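You operate a simulated robot arm through the tools that you are given. There is no shell and no other tool. Be economical: measure what you need, move in short steps, check, and stop when the job is done.

You are at the controls of a simulated robot arm. One attempt, no reset.

JOB
Leak-test the packs in the bubble tank and reject the bubbling one.
Fine: yellow lever tight, pump into the green, then free the lever so the vacuum drops before the lid opens; bubbling pack in the reject tray, the other stays in, lid stays open. Where these are worked on the way, their far stop is far enough and under half their travel is too little: yellow lever.

The check looks at the end state, three seconds after you hand in, the way a careful person would. Anything else that was tipped, shoved, dropped, spilled or broken makes it a failure. Lids that push on must go on centred and level and be pressed home; caps that screw on are set level and turned clockwise until they are tight.

ROBOT AND FRAMES
A 7-joint arm with a two-finger parallel gripper on a trunk, on a base that drives. Base frame: it is fixed to the floor where the robot stands at the start and does not move with it; the origin is under the middle of the robot, x ahead of it, y to its left, z up. Lengths are in cm, angles in rad, forces in N, time in s.
With the tool pointing down near the work surface it reaches from about 34 to 76 cm from the robot's upright axis, wherever it stands. Its first joint turns from -2.007 to 2.007 rad. Places, roughly: bubble tank [40, -10, 90]; reject tray [40, 170, 90]; sealed pack [75, 150, 100]; tank lid [40, -10, 100]; tank pump lever [50, 20, 100]; white lever [50, -40, 90]; yellow lever [50, 10, 100]. Payload 3.91 kg.
The TCP is the grasp point between the finger pads, 3 cm short of the fingertips. In the tool frame z runs along the fingers and y along their closing line. Largest opening 11 cm; finger width 2, thickness 1; the body of the gripper, 4.8 by 11.2 cm, starts 5.5 cm behind the TCP.
Orientation is that of the tool frame in the base frame, as [roll, pitch, yaw] about the fixed x, y, z axes, in that order (R = Rz(yaw) Ry(pitch) Rx(roll)). With the fingers straight down and closing along the base's y, the tool's x points along the base's -x, its y along +y and its z along -z.

CONTROLS
- The arm moves only by the tool play_rows. Its arguments are lists of equal length, an entry for each row: "delta_pos": the shift along the tool's x, y, z in cm, a list of three; "rotation": the turn, a rotation vector about the tool's x, y, z in degrees, a list of three. In form: {"delta_pos": [[tx, ty, tz], ...], "rotation": [[wx, wy, wz], ...]}. A call has 1 to 8 rows; each row is the pose to reach, as a shift and turn from the pose commanded when the call began, along the tool's axes at that moment. "jaw" is the finger opening in cm, from 0 to 11, set as the call begins (left out, the last holds). A row lasts 0.2 s, in which the tool goes at most 5 cm and 0.15 rad; a call with a longer step from one row to the next is refused whole, and so is a gripper value outside its range. Where a pose cannot be reached the arm comes as near as it can. A force on the tool above 40 N (or 10 N above the force at the start of the call, whichever is more), or a blocked arm, ends the call early, and 0.2 s more pass. The fingers move at their own pace (about 10.8 cm/s each) and stop on an object; they squeeze with about 26 N. The grip force told is the motor's: it shows also when the fingers shut on nothing. Time passes only in rows, and 0.2 s behind the last, so rows that repeat a pose let the fingers close. It gives the time, the measured TCP pose, the force on the tool (base axes), the opening and the grip force at its end, in the units of the frame above (readings bear some noise), with the torque about the TCP (base axes, N m) and any sound that the robot's microphone picked up.
- Cameras (640 x 400 px; columns grow to the right, rows downward): "scene" is now at [2.49, 12.76, 163.18]; the picture's right is [-0.28, -0.96, 0.00], its down [-0.51, 0.15, -0.84] and it looks along [0.81, -0.24, -0.54] (base axes); focal length 238 px, centre (320, 200). "wrist" rides on the gripper at [7.2, 1.7, -10.3] in the tool frame; the picture's right is [-0.23, 0.97, 0.00], its down [-0.76, -0.18, -0.62] and it looks along [-0.61, -0.14, 0.78] (tool axes); focal length 222 px, centre (320, 200). There is no depth. A picture from a camera that has moved, and an enlarged one, comes with that camera's place and axes in the base frame and with its lens.
- capture(camera): a new picture of that camera. It takes no simulated time.
- raise_lower(by): slides the trunk up (or, below 0, down) by that many cm; the arm and the scene camera ride with it, the base frame stays. It gives what a move gives, with no picture.
- roll_base(legs): drives the robot by 1 to 6 legs, each [ahead, turn to the left] in cm and rad, along the robot's own axes; the way and the turn of a leg run together, so that a leg with both is an arc; at most 150 cm and 3.142 rad a leg. The arm and the cameras ride along, it lands a little off, and it stops where it bumps. It gives what a move gives.
- turn_head(pan, tilt): turns the head with the scene camera to pan (to the left, within 2.705 rad either way) and tilt (down, from -0.506 to 1.204), counted from straight ahead of the robot. It gives what a move gives.
- zoom(camera, box): a new picture of the part [left, top, right, bottom] of that camera's present view, enlarged. It takes no simulated time.
- job_done(): hands the job in; it is judged then, once.

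Go step by step. Nothing tells you exact positions but the pictures and the camera data: compare them with the known pose of the tool, close in by small moves and look again before you grip or let go. The budget is 120 turns and 82 pictures, counting those below and the enlarged ones. Unless the task says otherwise, let go and move clear before handing in, and close with one line.

The tools are called after "Call:" as name(argument=value, ...) on one line, values as JSON. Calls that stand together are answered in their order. play_rows: Moves the arm, as the interface text tells. Its arguments: {"type":"object","properties":{"delta_pos":{"type":"array","items":{"type":"array","items":{"type":"number"}}},"rotation":{"type":"array","items":{"type":"array","items":{"type":"number"}}},"jaw":{"type":"number"}},"required":["delta_pos","rotation"]} The other tools are called the same way: raise_lower (by) slides the trunk up or down; roll_base (legs) drives the base; turn_head (pan, tilt) turns the head that bears the scene camera; capture (camera) takes a picture; zoom (camera, box) takes an enlarged picture of a part of a camera's view; job_done () hands the job in.

At the start:

```text
t: 0.0
tool_pos: [37.65, -13.08, 146.16]
tcp_rot: [-3.141, 0.001, 3.141]
wrist_force: [0.1, -0.5, 0.5]
moment: [0.03, 0.0, 0.03]
width: 11.02
grip_force: 0.0
trunk travel left (down, up): [-72.5, 26.5]
robot x, y, heading: [0.05, 0.3, 0.001]
head pan, tilt: [-0.288, 0.565]
```

scene: 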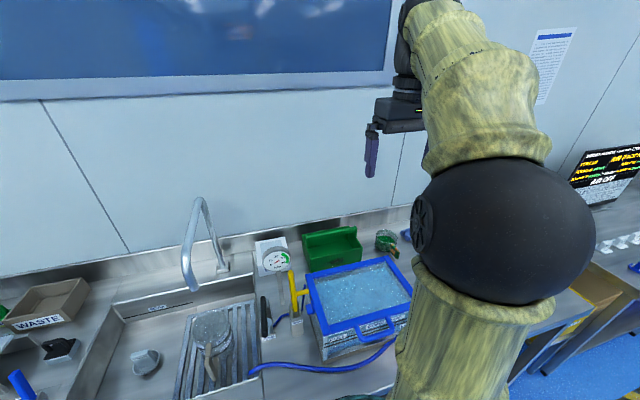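
wrist: 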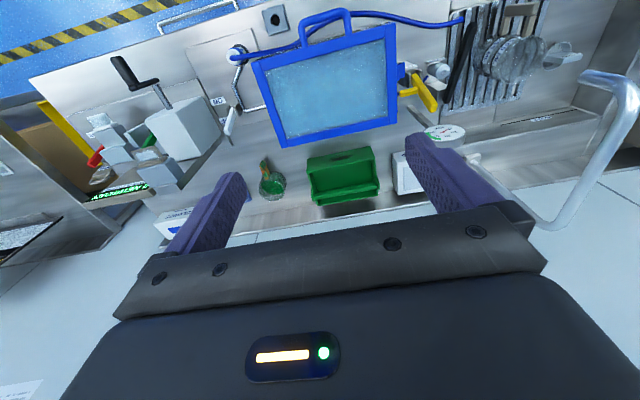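

I see the tank with its blue-framed lid, a yellow lever and gauge to its left, and the arm blocking part of the view. I'll look closer first.

Call:
zoom(camera="scene", box=[230, 220, 430, 380])

Call:
zoom(camera="wrist", box=[200, 0, 520, 200])

```text
2.50 times, centred on (330, 300) of scene
camera zoom: at [2.49, 12.76, 163.18], right [-0.28, -0.96, 0.0], down [-0.51, 0.15, -0.84], along [0.81, -0.24, -0.54], focal length 596 px, centre (295, -50)
```

zoom: 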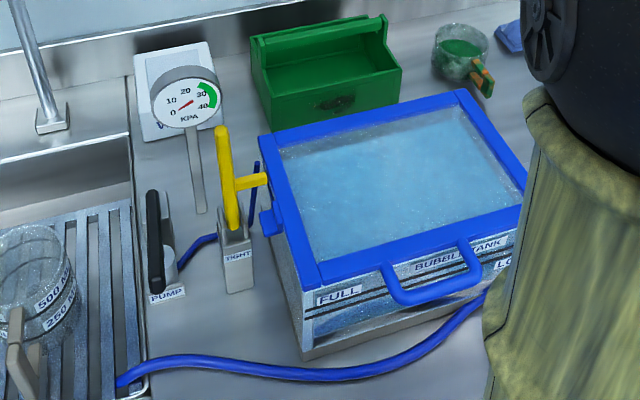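

```text
2.00 times, centred on (360, 100) of wrist
camera zoom: at [30.54, -11.41, 156.63], right [0.23, 0.97, 0.0], down [0.76, -0.18, 0.62], along [0.61, -0.14, -0.78], focal length 444 px, centre (240, 400)
```

zoom: 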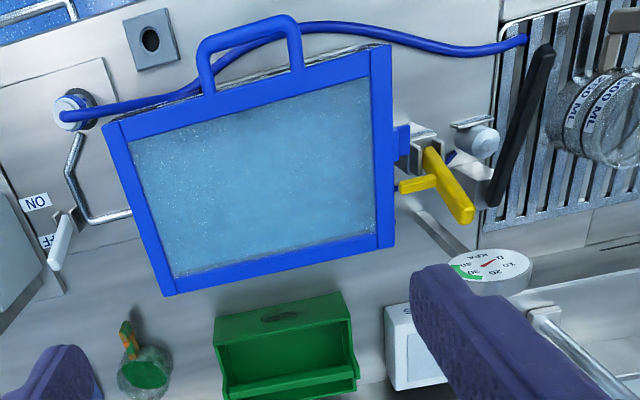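

I need to see the screen on the right, and the area to the left where the reject tray is.

Call:
zoom(camera="scene", box=[540, 130, 640, 220])

Call:
turn_head(pan=1.25, tilt=0.5)

Call:
capture(camera="scene")

```text
4.44 times, centred on (590, 175) of scene
camera zoom: at [2.49, 12.76, 163.18], right [-0.28, -0.96, 0.0], down [-0.51, 0.15, -0.84], along [0.81, -0.24, -0.54], focal length 1060 px, centre (-880, 311)
```

zoom: 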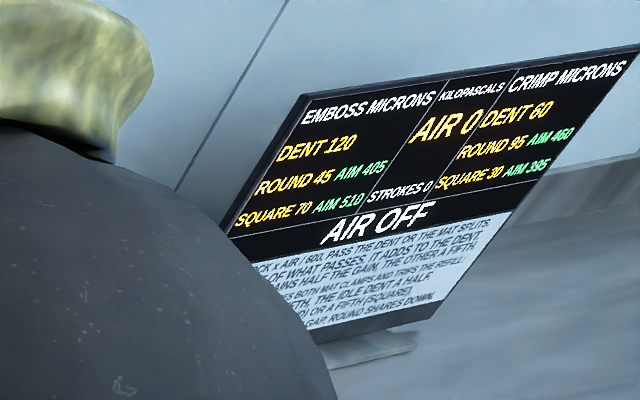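

```text
t: 1.6
tool_pos: [37.63, -13.06, 146.26]
tcp_rot: [3.14, 0.001, 3.141]
wrist_force: [0.0, 0.2, 0.3]
moment: [0.02, -0.03, 0.05]
width: 11.0
grip_force: 0.1
trunk travel left (down, up): [-72.5, 26.5]
robot x, y, heading: [-0.49, 0.01, -0.002]
head pan, tilt: [1.25, 0.499]
```

```text
76 pictures are left
camera scene: at [-3.2, 23.93, 163.78], right [0.95, -0.32, 0.0], down [-0.15, -0.45, -0.88], along [0.28, 0.83, -0.48], focal length 238 px, centre (320, 200)
```

scene: 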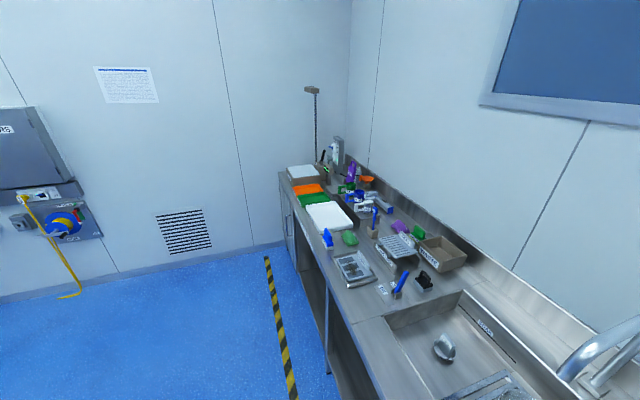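

The screen belongs to another machine. I'll look closer at the far-left bench.

Call:
zoom(camera="scene", box=[270, 130, 480, 300])

Call:
zoom(camera="scene", box=[280, 130, 400, 220])

Call:
zoom(camera="scene", box=[90, 60, 165, 108])

```text
2.35 times, centred on (375, 215) of scene
camera zoom: at [-3.2, 23.93, 163.78], right [0.95, -0.32, 0.0], down [-0.15, -0.45, -0.88], along [0.28, 0.83, -0.48], focal length 561 px, centre (191, 165)
```

zoom: 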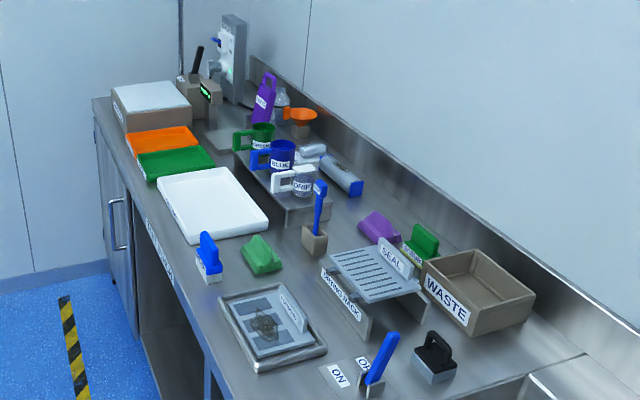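

```text
4.44 times, centred on (340, 175) of scene
camera zoom: at [-3.2, 23.93, 163.78], right [0.95, -0.32, 0.0], down [-0.15, -0.45, -0.88], along [0.28, 0.83, -0.48], focal length 1060 px, centre (231, 311)
```

zoom: 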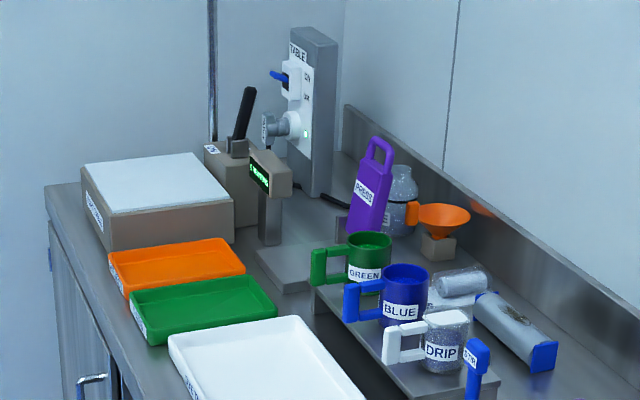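

```text
8.33 times, centred on (128, 84) of scene
camera zoom: at [-3.2, 23.93, 163.78], right [0.95, -0.32, 0.0], down [-0.15, -0.45, -0.88], along [0.28, 0.83, -0.48], focal length 1987 px, centre (1924, 1167)
```

zoom: 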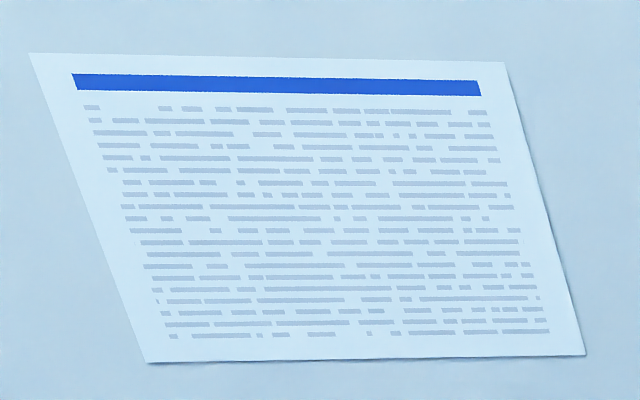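

The trays are orange, green and white at the far left; I'll read their labels when I get there. First I'll bring the wrist camera over the yellow lever and pump for a closer look.

Call:
play_rows(delta_pos=[[0, 4, 2], [0, 8, 5], [0, 11, 9], [0, 14, 13], [0, 17, 17], [0, 19, 21], [0, 21, 24], [0, 21, 24]], rotation=[[0, 0, 0], [0, 0, 0], [0, 0, 0], [0, 0, 0], [0, 0, 0], [0, 0, 0], [0, 0, 0], [0, 0, 0]])

Call:
turn_head(pan=-0.2, tilt=0.75)

Call:
capture(camera="wrist")

Call:
capture(camera="scene")

```text
t: 3.4
tool_pos: [37.75, 7.81, 122.42]
tcp_rot: [3.141, 0.0, -3.141]
wrist_force: [0.4, 0.3, 0.3]
moment: [0.0, -0.01, -0.04]
width: 10.98
grip_force: 0.1
trunk travel left (down, up): [-72.5, 26.5]
robot x, y, heading: [-0.21, 0.1, 0.004]
head pan, tilt: [1.25, 0.499]
```

```text
t: 5.0
tool_pos: [37.73, 7.85, 122.48]
tcp_rot: [-3.139, 0.0, 3.141]
wrist_force: [-0.4, 0.6, -0.2]
moment: [0.01, -0.02, 0.02]
width: 10.99
grip_force: 0.1
trunk travel left (down, up): [-72.5, 26.5]
robot x, y, heading: [-0.05, 0.14, 0.003]
head pan, tilt: [-0.201, 0.75]
```

```text
72 pictures are left
camera wrist: at [30.67, 9.55, 132.85], right [0.23, 0.97, 0.0], down [0.76, -0.18, 0.62], along [0.61, -0.14, -0.78], focal length 222 px, centre (320, 200)
```

wrist: 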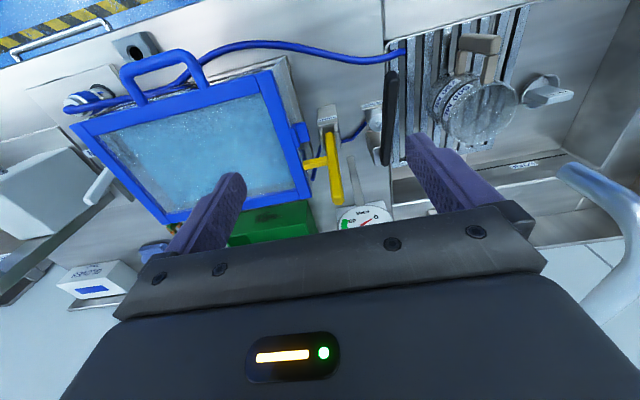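

```text
71 pictures are left
camera scene: at [2.04, 13.65, 161.59], right [-0.2, -0.98, 0.0], down [-0.67, 0.14, -0.73], along [0.72, -0.15, -0.68], focal length 238 px, centre (320, 200)
```

scene: 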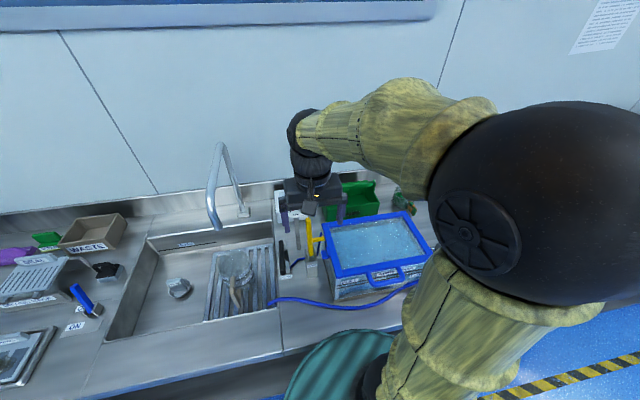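

Call:
zoom(camera="wrist", box=[260, 60, 440, 240])

Call:
zoom(camera="scene", box=[260, 190, 440, 310])

```text
2.22 times, centred on (350, 150) of wrist
camera zoom: at [30.67, 9.55, 132.85], right [0.23, 0.97, 0.0], down [0.76, -0.18, 0.62], along [0.61, -0.14, -0.78], focal length 494 px, centre (253, 311)
```

zoom: 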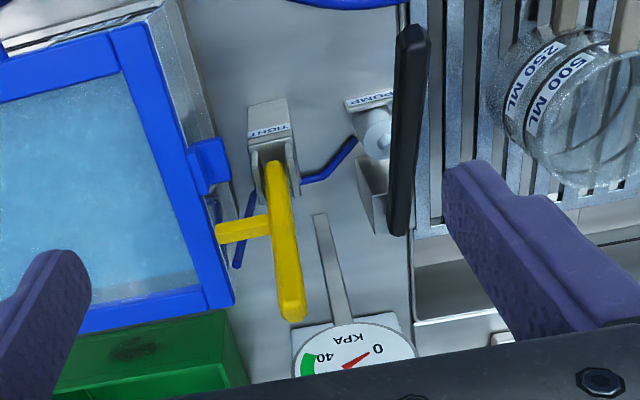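

```text
3.33 times, centred on (350, 250) of scene
camera zoom: at [2.04, 13.65, 161.59], right [-0.2, -0.98, 0.0], down [-0.67, 0.14, -0.73], along [0.72, -0.15, -0.68], focal length 795 px, centre (220, 33)
```

zoom: 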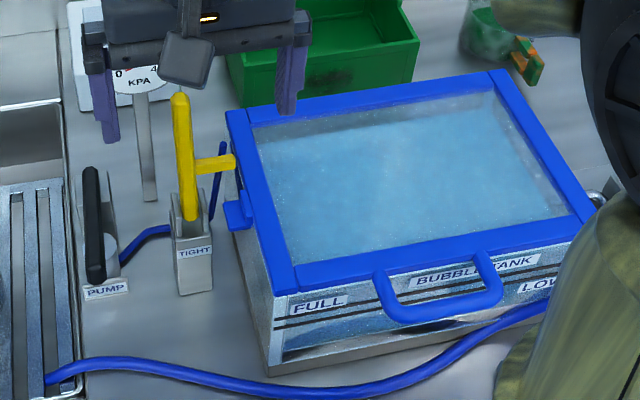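

The yellow lever pivots in its block near (45, 7.8, 98), leaning back to about (48.5, 7.7, 110). Pulling it toward me brings its cross bar onto the blue lid tab. I'll place the open fingers above it and check.

Call:
play_rows(delta_pos=[[-4, 0, 0], [-8, 0, 2], [-10, -0.1, 6], [-10, -0.1, 6]], rotation=[[0, 0, 0], [0, 0, 0], [0, 0, 0], [0, 0, 0]], jaw=5)

Call:
capture(camera="wrist")

Call:
zoom(camera="scene", box=[260, 190, 440, 310])

```text
t: 6.0
tool_pos: [47.65, 7.81, 116.38]
tcp_rot: [3.141, 0.0, 3.14]
wrist_force: [0.2, 0.2, -0.8]
moment: [0.03, -0.02, 0.0]
width: 5.02
grip_force: 0.1
trunk travel left (down, up): [-72.5, 26.5]
robot x, y, heading: [0.4, 0.01, 0.003]
head pan, tilt: [-0.201, 0.75]
```

```text
68 pictures are left
camera wrist: at [40.56, 9.49, 126.73], right [0.23, 0.97, 0.0], down [0.76, -0.18, 0.62], along [0.61, -0.14, -0.78], focal length 222 px, centre (320, 200)
```

wrist: 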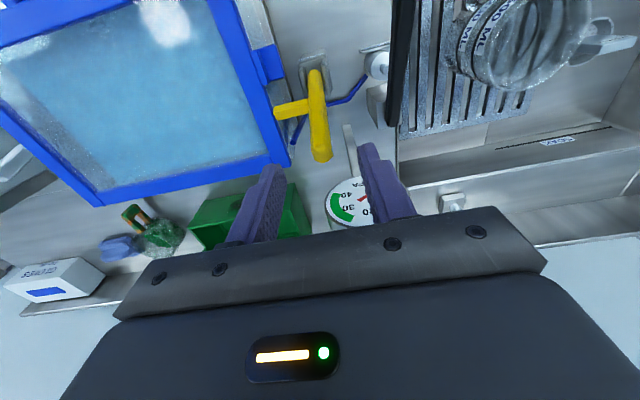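

```text
3.33 times, centred on (350, 250) of scene
camera zoom: at [1.99, 13.64, 161.59], right [-0.2, -0.98, 0.0], down [-0.67, 0.14, -0.73], along [0.72, -0.15, -0.68], focal length 795 px, centre (220, 33)
```

zoom: 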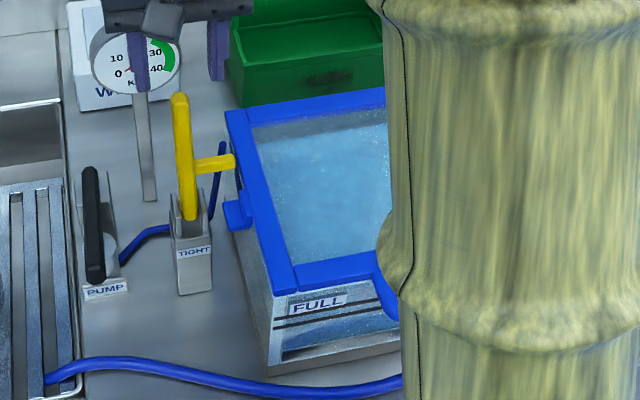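

The handle's top works out at about (50, 7.5, 108.5). I'll go down onto it with the TCP at (49.2, 7.6, 106.5) and close.

Call:
play_rows(delta_pos=[[-1.5, -0.2, 2], [-1.5, -0.2, 5], [-1.5, -0.2, 8], [-1.5, -0.2, 9.9], [-1.5, -0.2, 9.9]], rotation=[[0, 0, 0], [0, 0, 0], [0, 0, 0], [0, 0, 0], [0, 0, 0]])

Call:
play_rows(delta_pos=[[0, 0, 0], [0, 0, 0], [0, 0, 0]], rotation=[[0, 0, 0], [0, 0, 0], [0, 0, 0]], jaw=0)

Call:
capture(camera="wrist")

```text
t: 7.2
tool_pos: [49.04, 7.67, 106.38]
tcp_rot: [-3.141, 0.001, -3.141]
wrist_force: [0.5, -0.1, -1.3]
moment: [-0.02, -0.04, -0.03]
width: 5.04
grip_force: 0.1
trunk travel left (down, up): [-72.5, 26.5]
robot x, y, heading: [-0.03, 0.1, -0.0]
head pan, tilt: [-0.201, 0.75]
```

```text
t: 8.0
tool_pos: [49.02, 7.83, 106.44]
tcp_rot: [-3.14, 0.0, -3.142]
wrist_force: [-0.4, 3.7, -3.0]
moment: [0.12, -0.07, 0.03]
width: 1.58
grip_force: 45.2
trunk travel left (down, up): [-72.5, 26.5]
robot x, y, heading: [0.05, -0.22, -0.002]
head pan, tilt: [-0.201, 0.75]
```

```text
66 pictures are left
camera wrist: at [41.91, 9.46, 116.79], right [0.23, 0.97, 0.0], down [0.76, -0.18, 0.62], along [0.61, -0.14, -0.78], focal length 222 px, centre (320, 200)
```

wrist: 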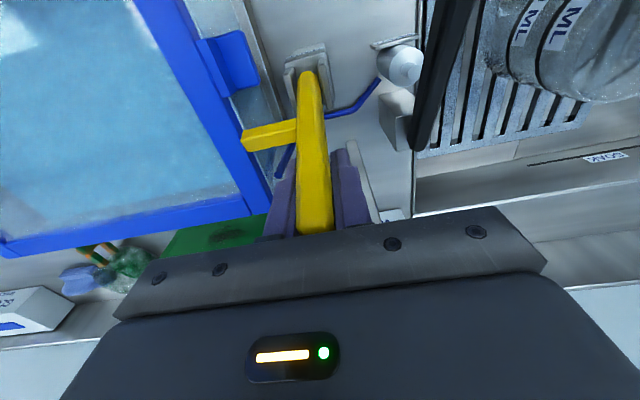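

The lever is gripped (1.58 cm). I'll pull it toward me along its arc and watch the force.

Call:
play_rows(delta_pos=[[0.6, 0, -0.3], [1.17, 0, -0.53], [2, 0, -0.8], [2.77, 0, -0.96], [3.6, 0, -1.06], [4.42, 0, -1.1], [5.2, 0, -1.06], [6.07, 0, -0.96]], rotation=[[0, 0, 0], [0, 0, 0], [0, 0, 0], [0, 0, 0], [0, 0, 0], [0, 0, 0], [0, 0, 0], [0, 0, 0]])

Call:
capture(camera="wrist")

```text
t: 9.8
tool_pos: [43.33, 7.74, 107.24]
tcp_rot: [-3.141, 0.003, -3.141]
wrist_force: [19.2, 10.7, 1.0]
moment: [0.1, -1.44, -0.03]
width: 1.55
grip_force: 45.1
trunk travel left (down, up): [-72.5, 26.5]
robot x, y, heading: [-0.08, 0.19, -0.001]
head pan, tilt: [-0.201, 0.75]
```

```text
65 pictures are left
camera wrist: at [36.24, 9.45, 117.65], right [0.23, 0.97, 0.0], down [0.76, -0.18, 0.62], along [0.61, -0.14, -0.78], focal length 222 px, centre (320, 200)
```

wrist: 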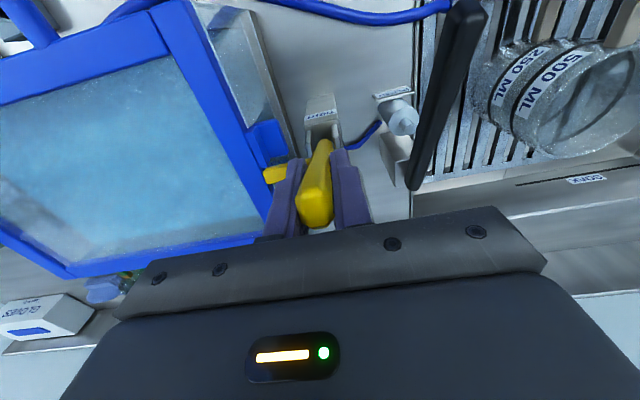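

It moves, with about 19 N of resistance. I'll keep pulling on the arc toward the stop.

Call:
play_rows(delta_pos=[[0.8, 0, 0.18], [1.6, 0, 0.43], [2.35, 0, 0.75], [3.1, 0, 1.13], [3.8, 0, 1.6], [4.45, 0, 2.08], [5.05, 0, 2.65], [5.63, 0, 3.25]], rotation=[[0, 0, 0], [0, 0, 0], [0, 0, 0], [0, 0, 0], [0, 0, 0], [0, 0, 0], [0, 0, 0], [0, 0, 0]])

Call:
capture(camera="wrist")

Call:
zoom(camera="scene", box=[260, 190, 440, 310])

```text
t: 11.6
tool_pos: [38.27, 7.78, 104.61]
tcp_rot: [3.136, 0.01, -3.142]
wrist_force: [5.9, 6.1, 6.9]
moment: [-0.37, 1.36, -0.17]
width: 1.59
grip_force: 45.1
trunk travel left (down, up): [-72.5, 26.5]
robot x, y, heading: [0.03, 0.2, -0.003]
head pan, tilt: [-0.201, 0.75]
stopped in row 8: the force on the tool passed its limit (the readings are from after the stop); the commanded pose is now the measured one
```

```text
64 pictures are left
camera wrist: at [30.95, 9.42, 114.91], right [0.23, 0.97, 0.01], down [0.75, -0.18, 0.63], along [0.62, -0.14, -0.78], focal length 222 px, centre (320, 200)
```

wrist: 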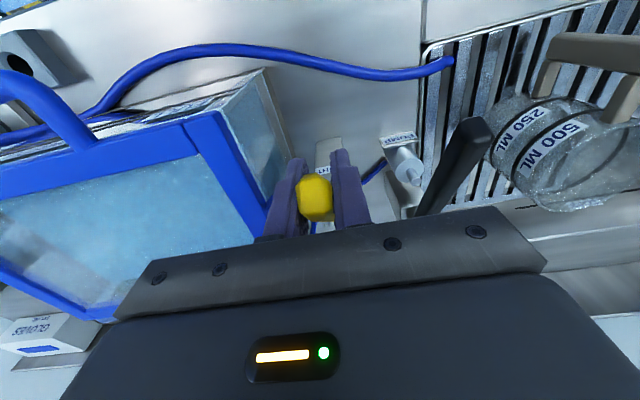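

```text
3.33 times, centred on (350, 250) of scene
camera zoom: at [2.13, 13.74, 161.56], right [-0.2, -0.98, 0.0], down [-0.67, 0.14, -0.73], along [0.72, -0.15, -0.68], focal length 795 px, centre (220, 33)
```

zoom: 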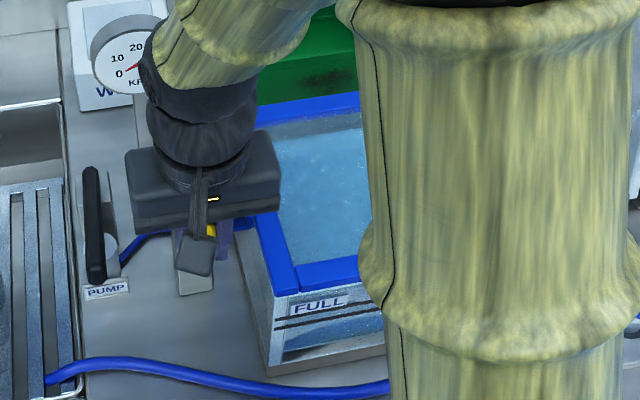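

It stopped at about 70° of travel, likely the far stop. I'll let go, rise and look.

Call:
play_rows(delta_pos=[[0, 0, 0], [0, 0, 0], [0, 0, -4], [0, 0, -8], [0, 0, -12], [-2, 0, -16]], rotation=[[0, 0, 0], [0, 0, 0], [0, 0, 0], [0, 0, 0], [0, 0, 0], [0, 0, 0]], jaw=5)

Call:
capture(camera="wrist")

Call:
zoom(camera="scene", box=[260, 190, 440, 310])

```text
t: 12.9
tool_pos: [39.98, 7.41, 120.55]
tcp_rot: [3.14, 0.009, 3.139]
wrist_force: [0.6, 0.0, -0.1]
moment: [0.01, 0.01, 0.03]
width: 4.99
grip_force: 0.0
trunk travel left (down, up): [-72.5, 26.5]
robot x, y, heading: [-0.03, 0.3, 0.001]
head pan, tilt: [-0.201, 0.75]
```

```text
62 pictures are left
camera wrist: at [32.8, 9.06, 130.85], right [0.23, 0.97, 0.0], down [0.76, -0.18, 0.63], along [0.61, -0.14, -0.78], focal length 222 px, centre (320, 200)
```

wrist: 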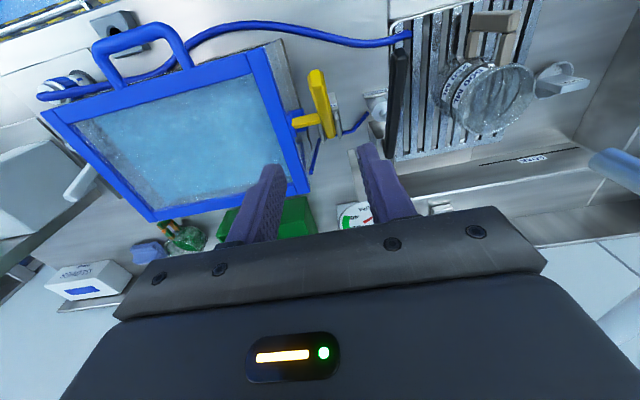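

```text
3.33 times, centred on (350, 250) of scene
camera zoom: at [2.11, 13.65, 161.58], right [-0.2, -0.98, 0.0], down [-0.67, 0.14, -0.73], along [0.72, -0.15, -0.68], focal length 795 px, centre (220, 33)
```

zoom: 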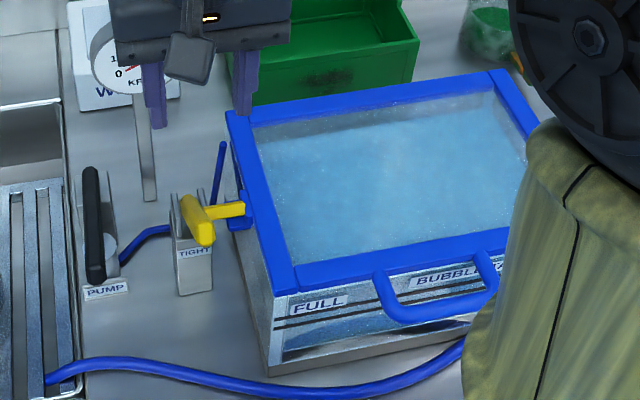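

The lever is forward with its cross bar over the lid tab, and the gauge still reads 0. Next is the pump handle, whose tip is near (37, 16.5, 104); I'll move over it and look.

Call:
play_rows(delta_pos=[[0, 3, 0], [0, 6, 0], [2, 9.1, 1], [2, 9.1, 1]], rotation=[[0, 0, 0], [0, 0, 0], [0, 0, 0], [0, 0, 0]])

Call:
capture(camera="wrist")

Call:
zoom(camera="scene", box=[250, 190, 430, 310])

```text
t: 13.9
tool_pos: [37.96, 16.65, 119.45]
tcp_rot: [3.137, 0.013, -3.141]
wrist_force: [-0.2, -0.4, 0.1]
moment: [0.0, 0.0, 0.0]
width: 5.02
grip_force: 0.0
trunk travel left (down, up): [-72.5, 26.5]
robot x, y, heading: [-0.36, -0.13, -0.004]
head pan, tilt: [-0.201, 0.75]
```

```text
60 pictures are left
camera wrist: at [30.76, 18.33, 129.79], right [0.23, 0.97, 0.01], down [0.76, -0.18, 0.63], along [0.61, -0.14, -0.78], focal length 222 px, centre (320, 200)
```

wrist: 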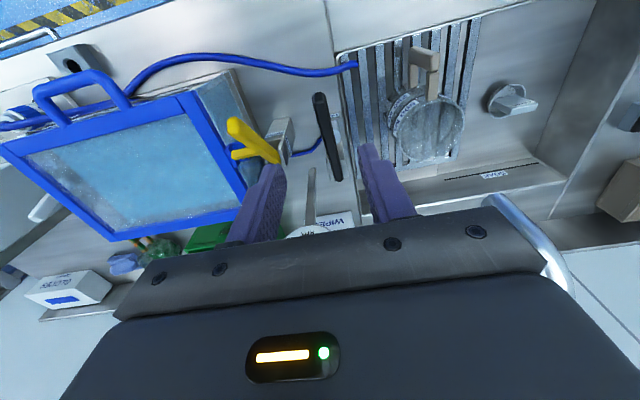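

```text
3.33 times, centred on (340, 250) of scene
camera zoom: at [2.07, 13.62, 161.59], right [-0.2, -0.98, 0.0], down [-0.67, 0.14, -0.73], along [0.72, -0.15, -0.68], focal length 795 px, centre (253, 33)
```

zoom: 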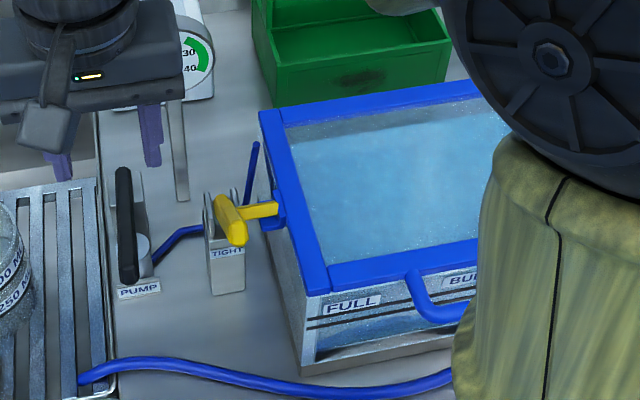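

The pump handle runs from its tip at (37.3, 16.7, 103.2) back to a pivot near (53.5, 16.3, 96). I'll go down and grip near the tip.

Call:
play_rows(delta_pos=[[-1.5, 0, 4], [-1.5, 0, 8], [-1.5, 0, 12], [-1.5, 0, 15], [-1.5, 0, 16.8], [-1.5, 0, 16.8]], rotation=[[0, 0, 0], [0, 0, 0], [0, 0, 0], [0, 0, 0], [0, 0, 0], [0, 0, 0]])

Call:
play_rows(delta_pos=[[0, 0, 0], [0, 0, 0], [0, 0, 0]], rotation=[[0, 0, 0], [0, 0, 0], [0, 0, 0]], jaw=0)

Call:
capture(camera="wrist")

```text
t: 15.3
tool_pos: [39.51, 16.74, 102.97]
tcp_rot: [3.138, 0.009, -3.141]
wrist_force: [0.1, -0.3, -0.5]
moment: [0.0, 0.02, 0.01]
width: 5.0
grip_force: 0.1
trunk travel left (down, up): [-72.5, 26.5]
robot x, y, heading: [-0.42, 0.28, 0.0]
head pan, tilt: [-0.201, 0.75]
```

```text
t: 16.1
tool_pos: [39.69, 16.8, 102.91]
tcp_rot: [3.139, 0.012, 3.14]
wrist_force: [1.1, 4.3, -0.8]
moment: [-0.02, 0.0, -0.15]
width: 1.58
grip_force: 44.9
trunk travel left (down, up): [-72.5, 26.5]
robot x, y, heading: [-0.32, 0.05, -0.004]
head pan, tilt: [-0.201, 0.75]
```

```text
58 pictures are left
camera wrist: at [32.43, 18.43, 113.25], right [0.23, 0.97, 0.0], down [0.76, -0.18, 0.63], along [0.61, -0.14, -0.78], focal length 222 px, centre (320, 200)
```

wrist: 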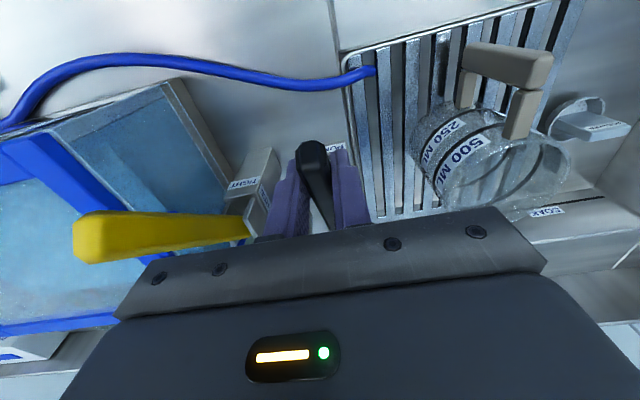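

Gripped. I'll press the pump handle down along its arc to find its stroke.

Call:
play_rows(delta_pos=[[0.66, 0, 1.64], [1.07, 0, 2.92], [1.36, 0, 4.24], [1.53, 0, 5.57], [1.59, 0, 6.9], [1.53, 0, 8.25], [1.36, 0, 9.6]], rotation=[[0, 0, 0], [0, 0, 0], [0, 0, 0], [0, 0, 0], [0, 0, 0], [0, 0, 0], [0, 0, 0]])

Call:
zoom(camera="scene", box=[250, 170, 430, 290])

```text
t: 17.6
tool_pos: [38.12, 16.78, 95.19]
tcp_rot: [3.136, 0.018, -3.14]
wrist_force: [-8.5, -3.8, 32.1]
moment: [-0.22, 0.25, -0.14]
width: 1.58
grip_force: 45.6
trunk travel left (down, up): [-72.5, 26.5]
robot x, y, heading: [-0.23, 0.01, -0.002]
head pan, tilt: [-0.201, 0.75]
stopped in row 7: the force on the tool passed its limit (the readings are from after the stop); the commanded pose is now the measured one
```

```text
3.33 times, centred on (340, 230) of scene
camera zoom: at [1.67, 13.5, 161.64], right [-0.2, -0.98, 0.0], down [-0.67, 0.14, -0.73], along [0.72, -0.14, -0.68], focal length 795 px, centre (253, 100)
```

zoom: 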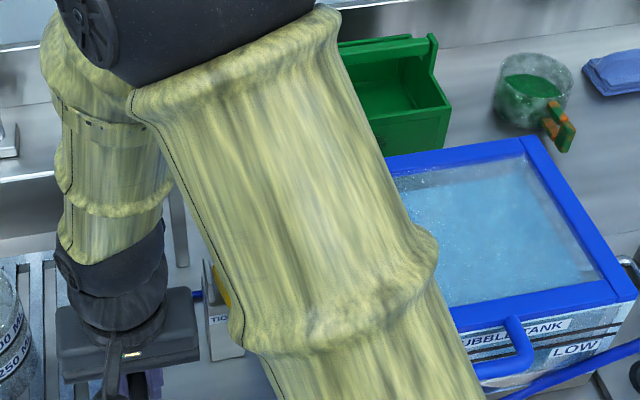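

The down stop is near z 95. I'll bring it back up along the arc and check the gauge.

Call:
play_rows(delta_pos=[[0.05, 0, -1.4], [0, 0, -2.7], [-0.2, 0, -4.0], [-0.5, 0, -5.3], [-0.9, 0, -6.6], [-1.5, 0, -7.8], [-1.5, 0, -7.8]], rotation=[[0, 0, 0], [0, 0, 0], [0, 0, 0], [0, 0, 0], [0, 0, 0], [0, 0, 0], [0, 0, 0]])

Call:
capture(camera="wrist")

Call:
capture(camera="scene")

```text
t: 19.2
tool_pos: [39.64, 16.74, 102.6]
tcp_rot: [3.138, 0.013, -3.139]
wrist_force: [-5.9, -2.9, -16.5]
moment: [-0.12, 1.0, -0.32]
width: 1.57
grip_force: 45.4
trunk travel left (down, up): [-72.5, 26.5]
robot x, y, heading: [0.06, 0.31, 0.0]
head pan, tilt: [-0.201, 0.75]
```

```text
56 pictures are left
camera wrist: at [32.46, 18.4, 112.88], right [0.23, 0.97, 0.01], down [0.75, -0.18, 0.63], along [0.62, -0.14, -0.77], focal length 222 px, centre (320, 200)
```

wrist: 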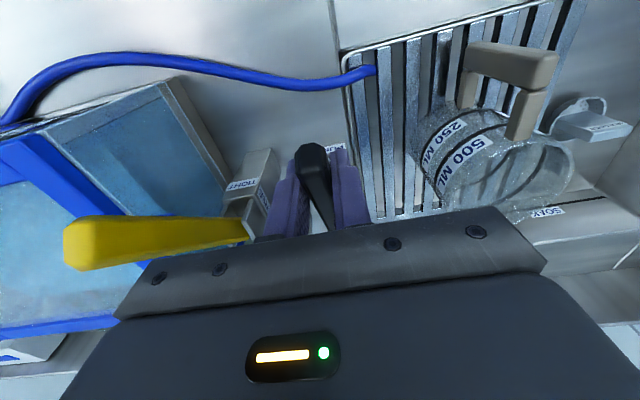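

```text
55 pictures are left
camera scene: at [2.09, 13.66, 161.57], right [-0.2, -0.98, 0.0], down [-0.67, 0.14, -0.73], along [0.72, -0.15, -0.68], focal length 238 px, centre (320, 200)
```

scene: 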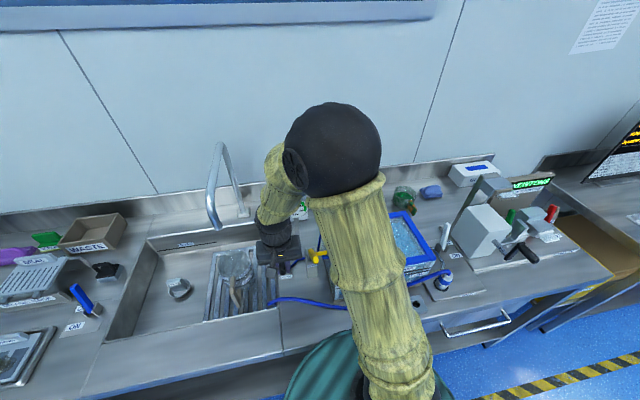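

Call:
zoom(camera="scene", box=[280, 190, 330, 225])

```text
11.43 times, centred on (305, 208) of scene
camera zoom: at [2.09, 13.66, 161.57], right [-0.2, -0.98, 0.0], down [-0.67, 0.14, -0.73], along [0.72, -0.15, -0.68], focal length 2725 px, centre (491, 114)
```

zoom: 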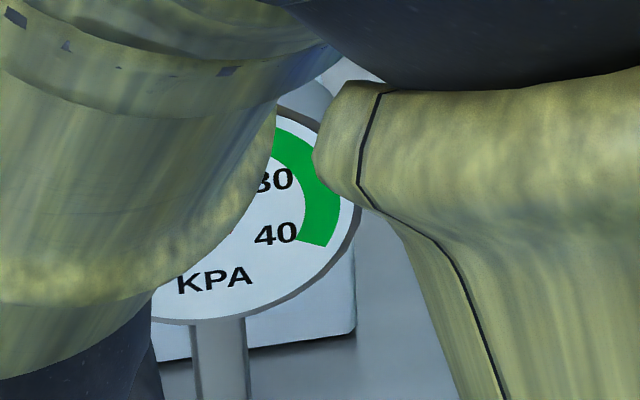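

The needle is hidden behind the arm. I'll let go and rise to read what one stroke gave.

Call:
play_rows(delta_pos=[[0, 0, 0], [0, 0, 0], [0, 0, -5], [0, 0, -10], [0, -2, -15], [0, -5, -19]], rotation=[[0, 0, 0], [0, 0, 0], [0, 0, 0], [0, 0, 0], [0, 0, 0], [0, 0, 0]], jaw=5)

Call:
zoom(camera="wrist", box=[230, 80, 430, 240])

Call:
zoom(camera="scene", box=[260, 190, 440, 310])

```text
refused: row 5 steps farther than a row can; nothing moved
```

```text
2.50 times, centred on (330, 160) of wrist
camera zoom: at [32.46, 18.4, 112.88], right [0.23, 0.97, 0.01], down [0.75, -0.18, 0.63], along [0.62, -0.14, -0.77], focal length 555 px, centre (295, 300)
```

zoom: 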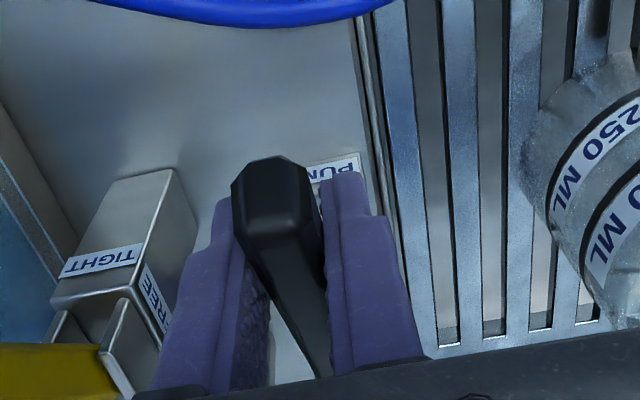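

```text
3.33 times, centred on (350, 250) of scene
camera zoom: at [2.09, 13.66, 161.57], right [-0.2, -0.98, 0.0], down [-0.67, 0.14, -0.73], along [0.72, -0.15, -0.68], focal length 795 px, centre (220, 33)
```

zoom: 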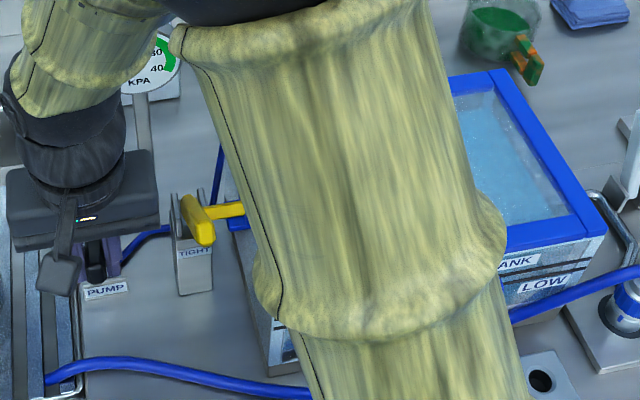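

The block also has a FREE label on its side, toward the back, which confirms forward is tight. I'll repeat the release with shorter steps.

Call:
play_rows(delta_pos=[[0, 0, 0], [0, 0, 0], [0, 0, -4.5], [0, 0, -9], [0, 0, -13], [0, -2, -16], [0, -4, -19], [0, -4, -19]], rotation=[[0, 0, 0], [0, 0, 0], [0, 0, 0], [0, 0, 0], [0, 0, 0], [0, 0, 0], [0, 0, 0], [0, 0, 0]], jaw=5)

Call:
zoom(camera="wrist", box=[230, 80, 430, 240])

Call:
zoom(camera="scene", box=[260, 190, 440, 310])

```text
t: 21.0
tool_pos: [39.5, 13.01, 121.54]
tcp_rot: [3.138, 0.013, -3.138]
wrist_force: [0.2, 0.6, -0.6]
moment: [0.02, 0.02, 0.03]
width: 4.99
grip_force: 0.0
trunk travel left (down, up): [-72.5, 26.5]
robot x, y, heading: [-0.06, -0.25, 0.004]
head pan, tilt: [-0.201, 0.75]
```

```text
2.50 times, centred on (330, 160) of wrist
camera zoom: at [32.2, 14.55, 131.9], right [0.23, 0.97, 0.01], down [0.75, -0.18, 0.63], along [0.62, -0.14, -0.77], focal length 555 px, centre (295, 300)
```

zoom: 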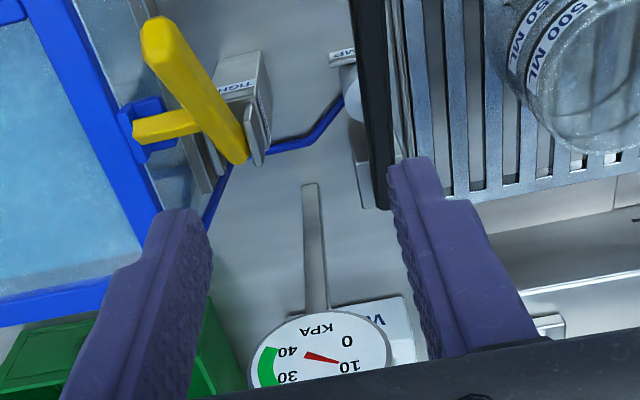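

```text
3.33 times, centred on (350, 250) of scene
camera zoom: at [2.07, 13.68, 161.58], right [-0.2, -0.98, 0.0], down [-0.67, 0.14, -0.73], along [0.72, -0.15, -0.68], focal length 795 px, centre (220, 33)
```

zoom: 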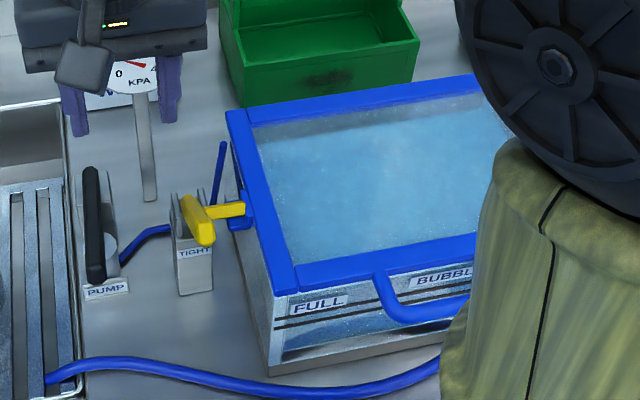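

One stroke gave about 10 kPa and it holds; green starts a bit below 30. I'll grip again and do two more strokes.

Call:
play_rows(delta_pos=[[0, 2, 3], [0, 3.75, 6.5], [0, 3.75, 11], [0, 3.75, 15], [0, 3.75, 18.7], [0, 3.75, 18.7]], rotation=[[0, 0, 0], [0, 0, 0], [0, 0, 0], [0, 0, 0], [0, 0, 0], [0, 0, 0]])

Call:
play_rows(delta_pos=[[0, 0, 0], [0, 0, 0], [0, 0, 0]], rotation=[[0, 0, 0], [0, 0, 0], [0, 0, 0]], jaw=0)

Call:
play_rows(delta_pos=[[0.66, 0, 1.64], [1.07, 0, 2.92], [1.36, 0, 4.24], [1.53, 0, 5.57], [1.59, 0, 6.9], [1.55, 0, 7.8], [1.55, 0, 7.8]], rotation=[[0, 0, 0], [0, 0, 0], [0, 0, 0], [0, 0, 0], [0, 0, 0], [0, 0, 0], [0, 0, 0]])

```text
t: 22.4
tool_pos: [39.71, 16.73, 102.94]
tcp_rot: [3.138, 0.012, -3.141]
wrist_force: [-0.5, -1.1, 0.4]
moment: [-0.03, -0.02, -0.02]
width: 5.0
grip_force: 0.1
trunk travel left (down, up): [-72.5, 26.5]
robot x, y, heading: [0.14, -0.04, -0.003]
head pan, tilt: [-0.201, 0.75]
```

```text
t: 23.2
tool_pos: [39.79, 16.86, 102.93]
tcp_rot: [3.136, 0.013, -3.141]
wrist_force: [0.2, -4.0, -3.4]
moment: [-0.23, 0.09, -0.36]
width: 1.58
grip_force: 45.0
trunk travel left (down, up): [-72.5, 26.5]
robot x, y, heading: [-0.03, 0.15, -0.001]
head pan, tilt: [-0.201, 0.75]
```

```text
t: 24.7
tool_pos: [38.35, 16.68, 95.42]
tcp_rot: [3.133, 0.021, -3.14]
wrist_force: [-6.5, 2.3, 27.7]
moment: [-0.19, 0.9, -0.31]
width: 1.58
grip_force: 45.3
trunk travel left (down, up): [-72.5, 26.5]
robot x, y, heading: [-0.22, -0.67, 0.003]
head pan, tilt: [-0.201, 0.75]
stopped in row 7: the force on the tool passed its limit (the readings are from after the stop); the commanded pose is now the measured one
```

Call:
play_rows(delta_pos=[[0.05, 0, -1.4], [0, 0, -2.7], [-0.2, 0, -4.0], [-0.5, 0, -5.3], [-0.9, 0, -6.6], [-1.45, 0, -7.6], [-1.45, 0, -7.6]], rotation=[[0, 0, 0], [0, 0, 0], [0, 0, 0], [0, 0, 0], [0, 0, 0], [0, 0, 0], [0, 0, 0]])

Call:
play_rows(delta_pos=[[0.66, 0, 1.64], [1.07, 0, 2.92], [1.36, 0, 4.24], [1.53, 0, 5.57], [1.59, 0, 6.9], [1.55, 0, 7.7], [1.55, 0, 7.7]], rotation=[[0, 0, 0], [0, 0, 0], [0, 0, 0], [0, 0, 0], [0, 0, 0], [0, 0, 0], [0, 0, 0]])

Call:
play_rows(delta_pos=[[0.05, 0, -1.4], [0, 0, -2.7], [-0.2, 0, -4.0], [-0.5, 0, -5.3], [-0.9, 0, -6.6], [-1.45, 0, -7.6], [-1.45, 0, -7.6]], rotation=[[0, 0, 0], [0, 0, 0], [0, 0, 0], [0, 0, 0], [0, 0, 0], [0, 0, 0], [0, 0, 0]])

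Call:
play_rows(delta_pos=[[0, 0, 0], [0, 0, 0], [0, 0, -4.5], [0, 0, -9], [0, 0, -13], [0, -2, -16], [0, -4, -19], [0, -4, -19]], rotation=[[0, 0, 0], [0, 0, 0], [0, 0, 0], [0, 0, 0], [0, 0, 0], [0, 0, 0], [0, 0, 0], [0, 0, 0]], jaw=5)

Call:
capture(camera="wrist")

Call:
zoom(camera="scene", box=[260, 190, 440, 310])

```text
t: 26.3
tool_pos: [39.83, 16.73, 102.99]
tcp_rot: [3.134, 0.018, -3.14]
wrist_force: [-2.4, 4.8, -9.3]
moment: [-0.35, 1.42, -0.47]
width: 1.54
grip_force: 45.1
trunk travel left (down, up): [-72.5, 26.5]
robot x, y, heading: [0.01, 0.22, -0.0]
head pan, tilt: [-0.201, 0.75]
```

```text
t: 27.9
tool_pos: [38.31, 16.78, 95.48]
tcp_rot: [3.132, 0.023, -3.137]
wrist_force: [2.8, -3.4, 38.3]
moment: [-0.14, -0.22, -0.36]
width: 1.54
grip_force: 45.0
trunk travel left (down, up): [-72.5, 26.5]
robot x, y, heading: [-0.05, -0.23, -0.002]
head pan, tilt: [-0.201, 0.75]
```

```text
t: 29.5
tool_pos: [39.41, 16.57, 102.84]
tcp_rot: [3.135, 0.017, -3.137]
wrist_force: [-3.9, -3.0, -8.6]
moment: [-0.39, 1.43, -0.52]
width: 1.54
grip_force: 45.2
trunk travel left (down, up): [-72.5, 26.5]
robot x, y, heading: [-0.09, -0.07, -0.001]
head pan, tilt: [-0.201, 0.75]
```

```text
t: 31.3
tool_pos: [39.06, 12.51, 121.7]
tcp_rot: [3.135, 0.018, -3.139]
wrist_force: [0.4, 0.1, 0.4]
moment: [0.03, 0.01, -0.01]
width: 5.02
grip_force: 0.0
trunk travel left (down, up): [-72.5, 26.5]
robot x, y, heading: [0.25, -0.02, -0.003]
head pan, tilt: [-0.201, 0.75]
```

```text
49 pictures are left
camera wrist: at [31.87, 14.1, 132.03], right [0.23, 0.97, 0.01], down [0.75, -0.18, 0.64], along [0.62, -0.13, -0.77], focal length 222 px, centre (320, 200)
```

wrist: 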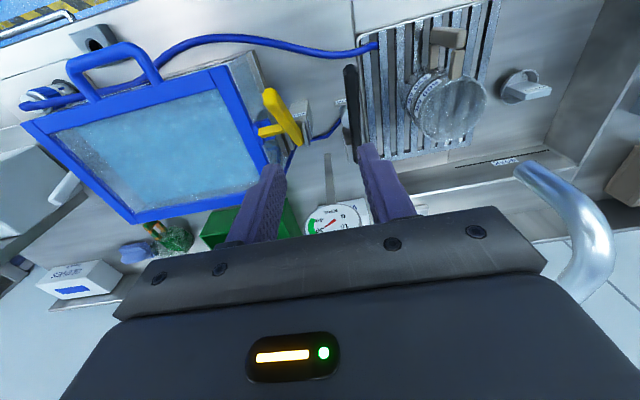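

```text
3.33 times, centred on (350, 250) of scene
camera zoom: at [2.07, 13.68, 161.58], right [-0.2, -0.98, 0.0], down [-0.67, 0.14, -0.73], along [0.72, -0.15, -0.68], focal length 795 px, centre (220, 33)
```

zoom: 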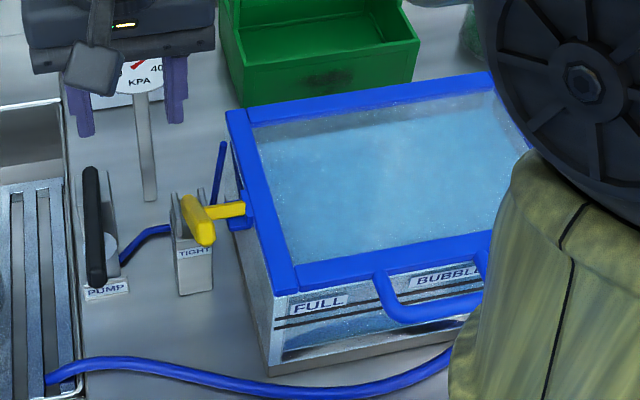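

Call:
zoom(camera="wrist", box=[295, 190, 375, 240])

Call:
zoom(camera="scene", box=[325, 215, 405, 265])

```text
8.00 times, centred on (335, 215) of wrist
camera zoom: at [31.87, 14.1, 132.03], right [0.23, 0.97, 0.01], down [0.75, -0.18, 0.64], along [0.62, -0.13, -0.77], focal length 1777 px, centre (200, 80)
```

zoom: 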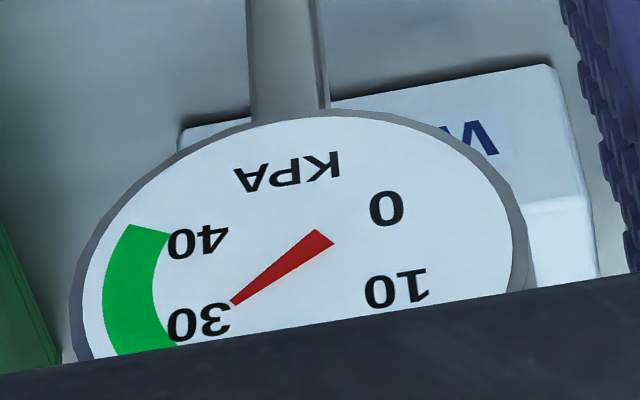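

```text
8.00 times, centred on (365, 240) of scene
camera zoom: at [2.07, 13.68, 161.58], right [-0.2, -0.98, 0.0], down [-0.67, 0.14, -0.73], along [0.72, -0.15, -0.68], focal length 1908 px, centre (-40, -120)
```

zoom: 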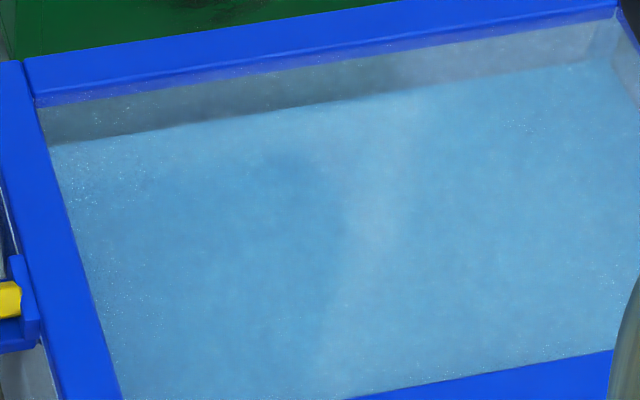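

The needle is at about 30, inside the green. I'll swing the wrist camera over the lid to see which pack bubbles.

Call:
play_rows(delta_pos=[[1, -4, 0], [2, -8, 0], [3, -12, 0], [4, -16, 0], [5, -19, -1], [5, -19, -1]], rotation=[[0, 0, 0], [0, 0, 0], [0, 0, 0], [0, 0, 0], [0, 0, 0], [0, 0, 0]])

Call:
zoom(camera="wrist", box=[160, 0, 480, 200])

Call:
zoom(camera="scene", box=[280, 180, 440, 290])

```text
t: 32.7
tool_pos: [34.51, -6.45, 122.41]
tcp_rot: [3.133, 0.021, -3.141]
wrist_force: [-0.5, -0.3, 0.5]
moment: [0.03, 0.01, -0.01]
width: 5.0
grip_force: 0.1
trunk travel left (down, up): [-72.5, 26.5]
robot x, y, heading: [-0.15, -0.1, -0.002]
head pan, tilt: [-0.201, 0.75]
```

```text
2.00 times, centred on (320, 100) of wrist
camera zoom: at [27.11, -4.79, 132.7], right [0.22, 0.97, 0.01], down [0.75, -0.18, 0.64], along [0.62, -0.13, -0.77], focal length 444 px, centre (320, 400)
```

zoom: 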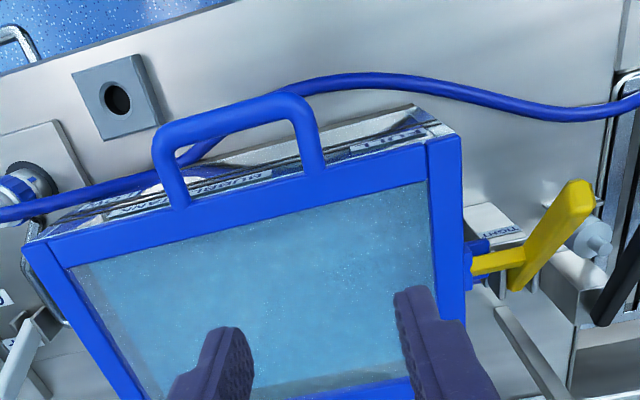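

```text
3.64 times, centred on (360, 235) of scene
camera zoom: at [2.06, 13.67, 161.58], right [-0.2, -0.98, 0.0], down [-0.67, 0.14, -0.73], along [0.72, -0.15, -0.68], focal length 867 px, centre (174, 73)
```

zoom: 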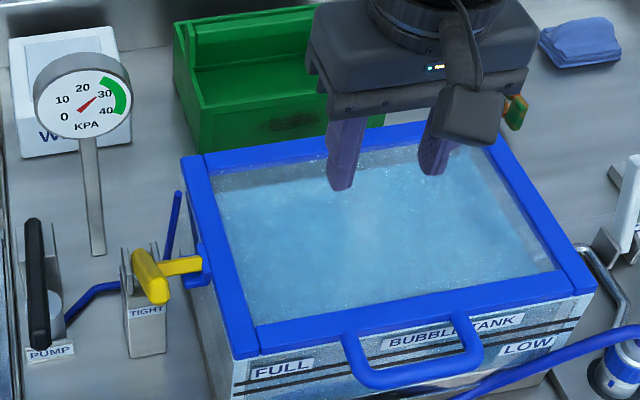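

Call:
zoom(camera="scene", box=[284, 190, 324, 222])

Call:
zoom(camera="scene", box=[325, 205, 425, 270])

```text
12.50 times, centred on (304, 206) of scene
camera zoom: at [2.06, 13.67, 161.58], right [-0.2, -0.98, 0.0], down [-0.67, 0.14, -0.73], along [0.72, -0.15, -0.68], focal length 2981 px, centre (520, 125)
```

zoom: 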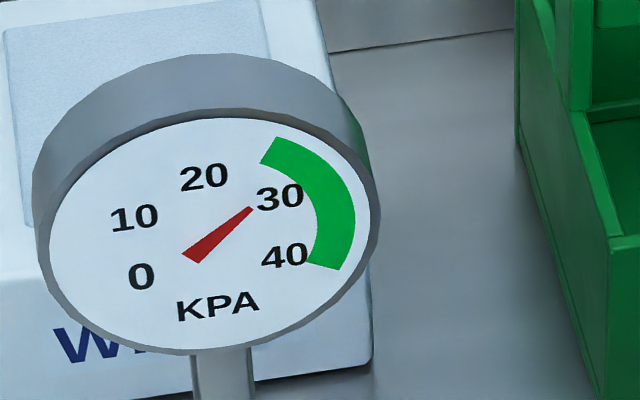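

```text
6.15 times, centred on (375, 238) of scene
camera zoom: at [2.06, 13.67, 161.58], right [-0.2, -0.98, 0.0], down [-0.67, 0.14, -0.73], along [0.72, -0.15, -0.68], focal length 1467 px, centre (-18, -31)
```

zoom: 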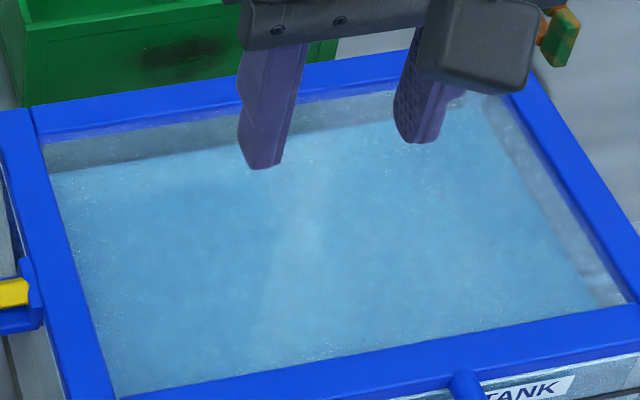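

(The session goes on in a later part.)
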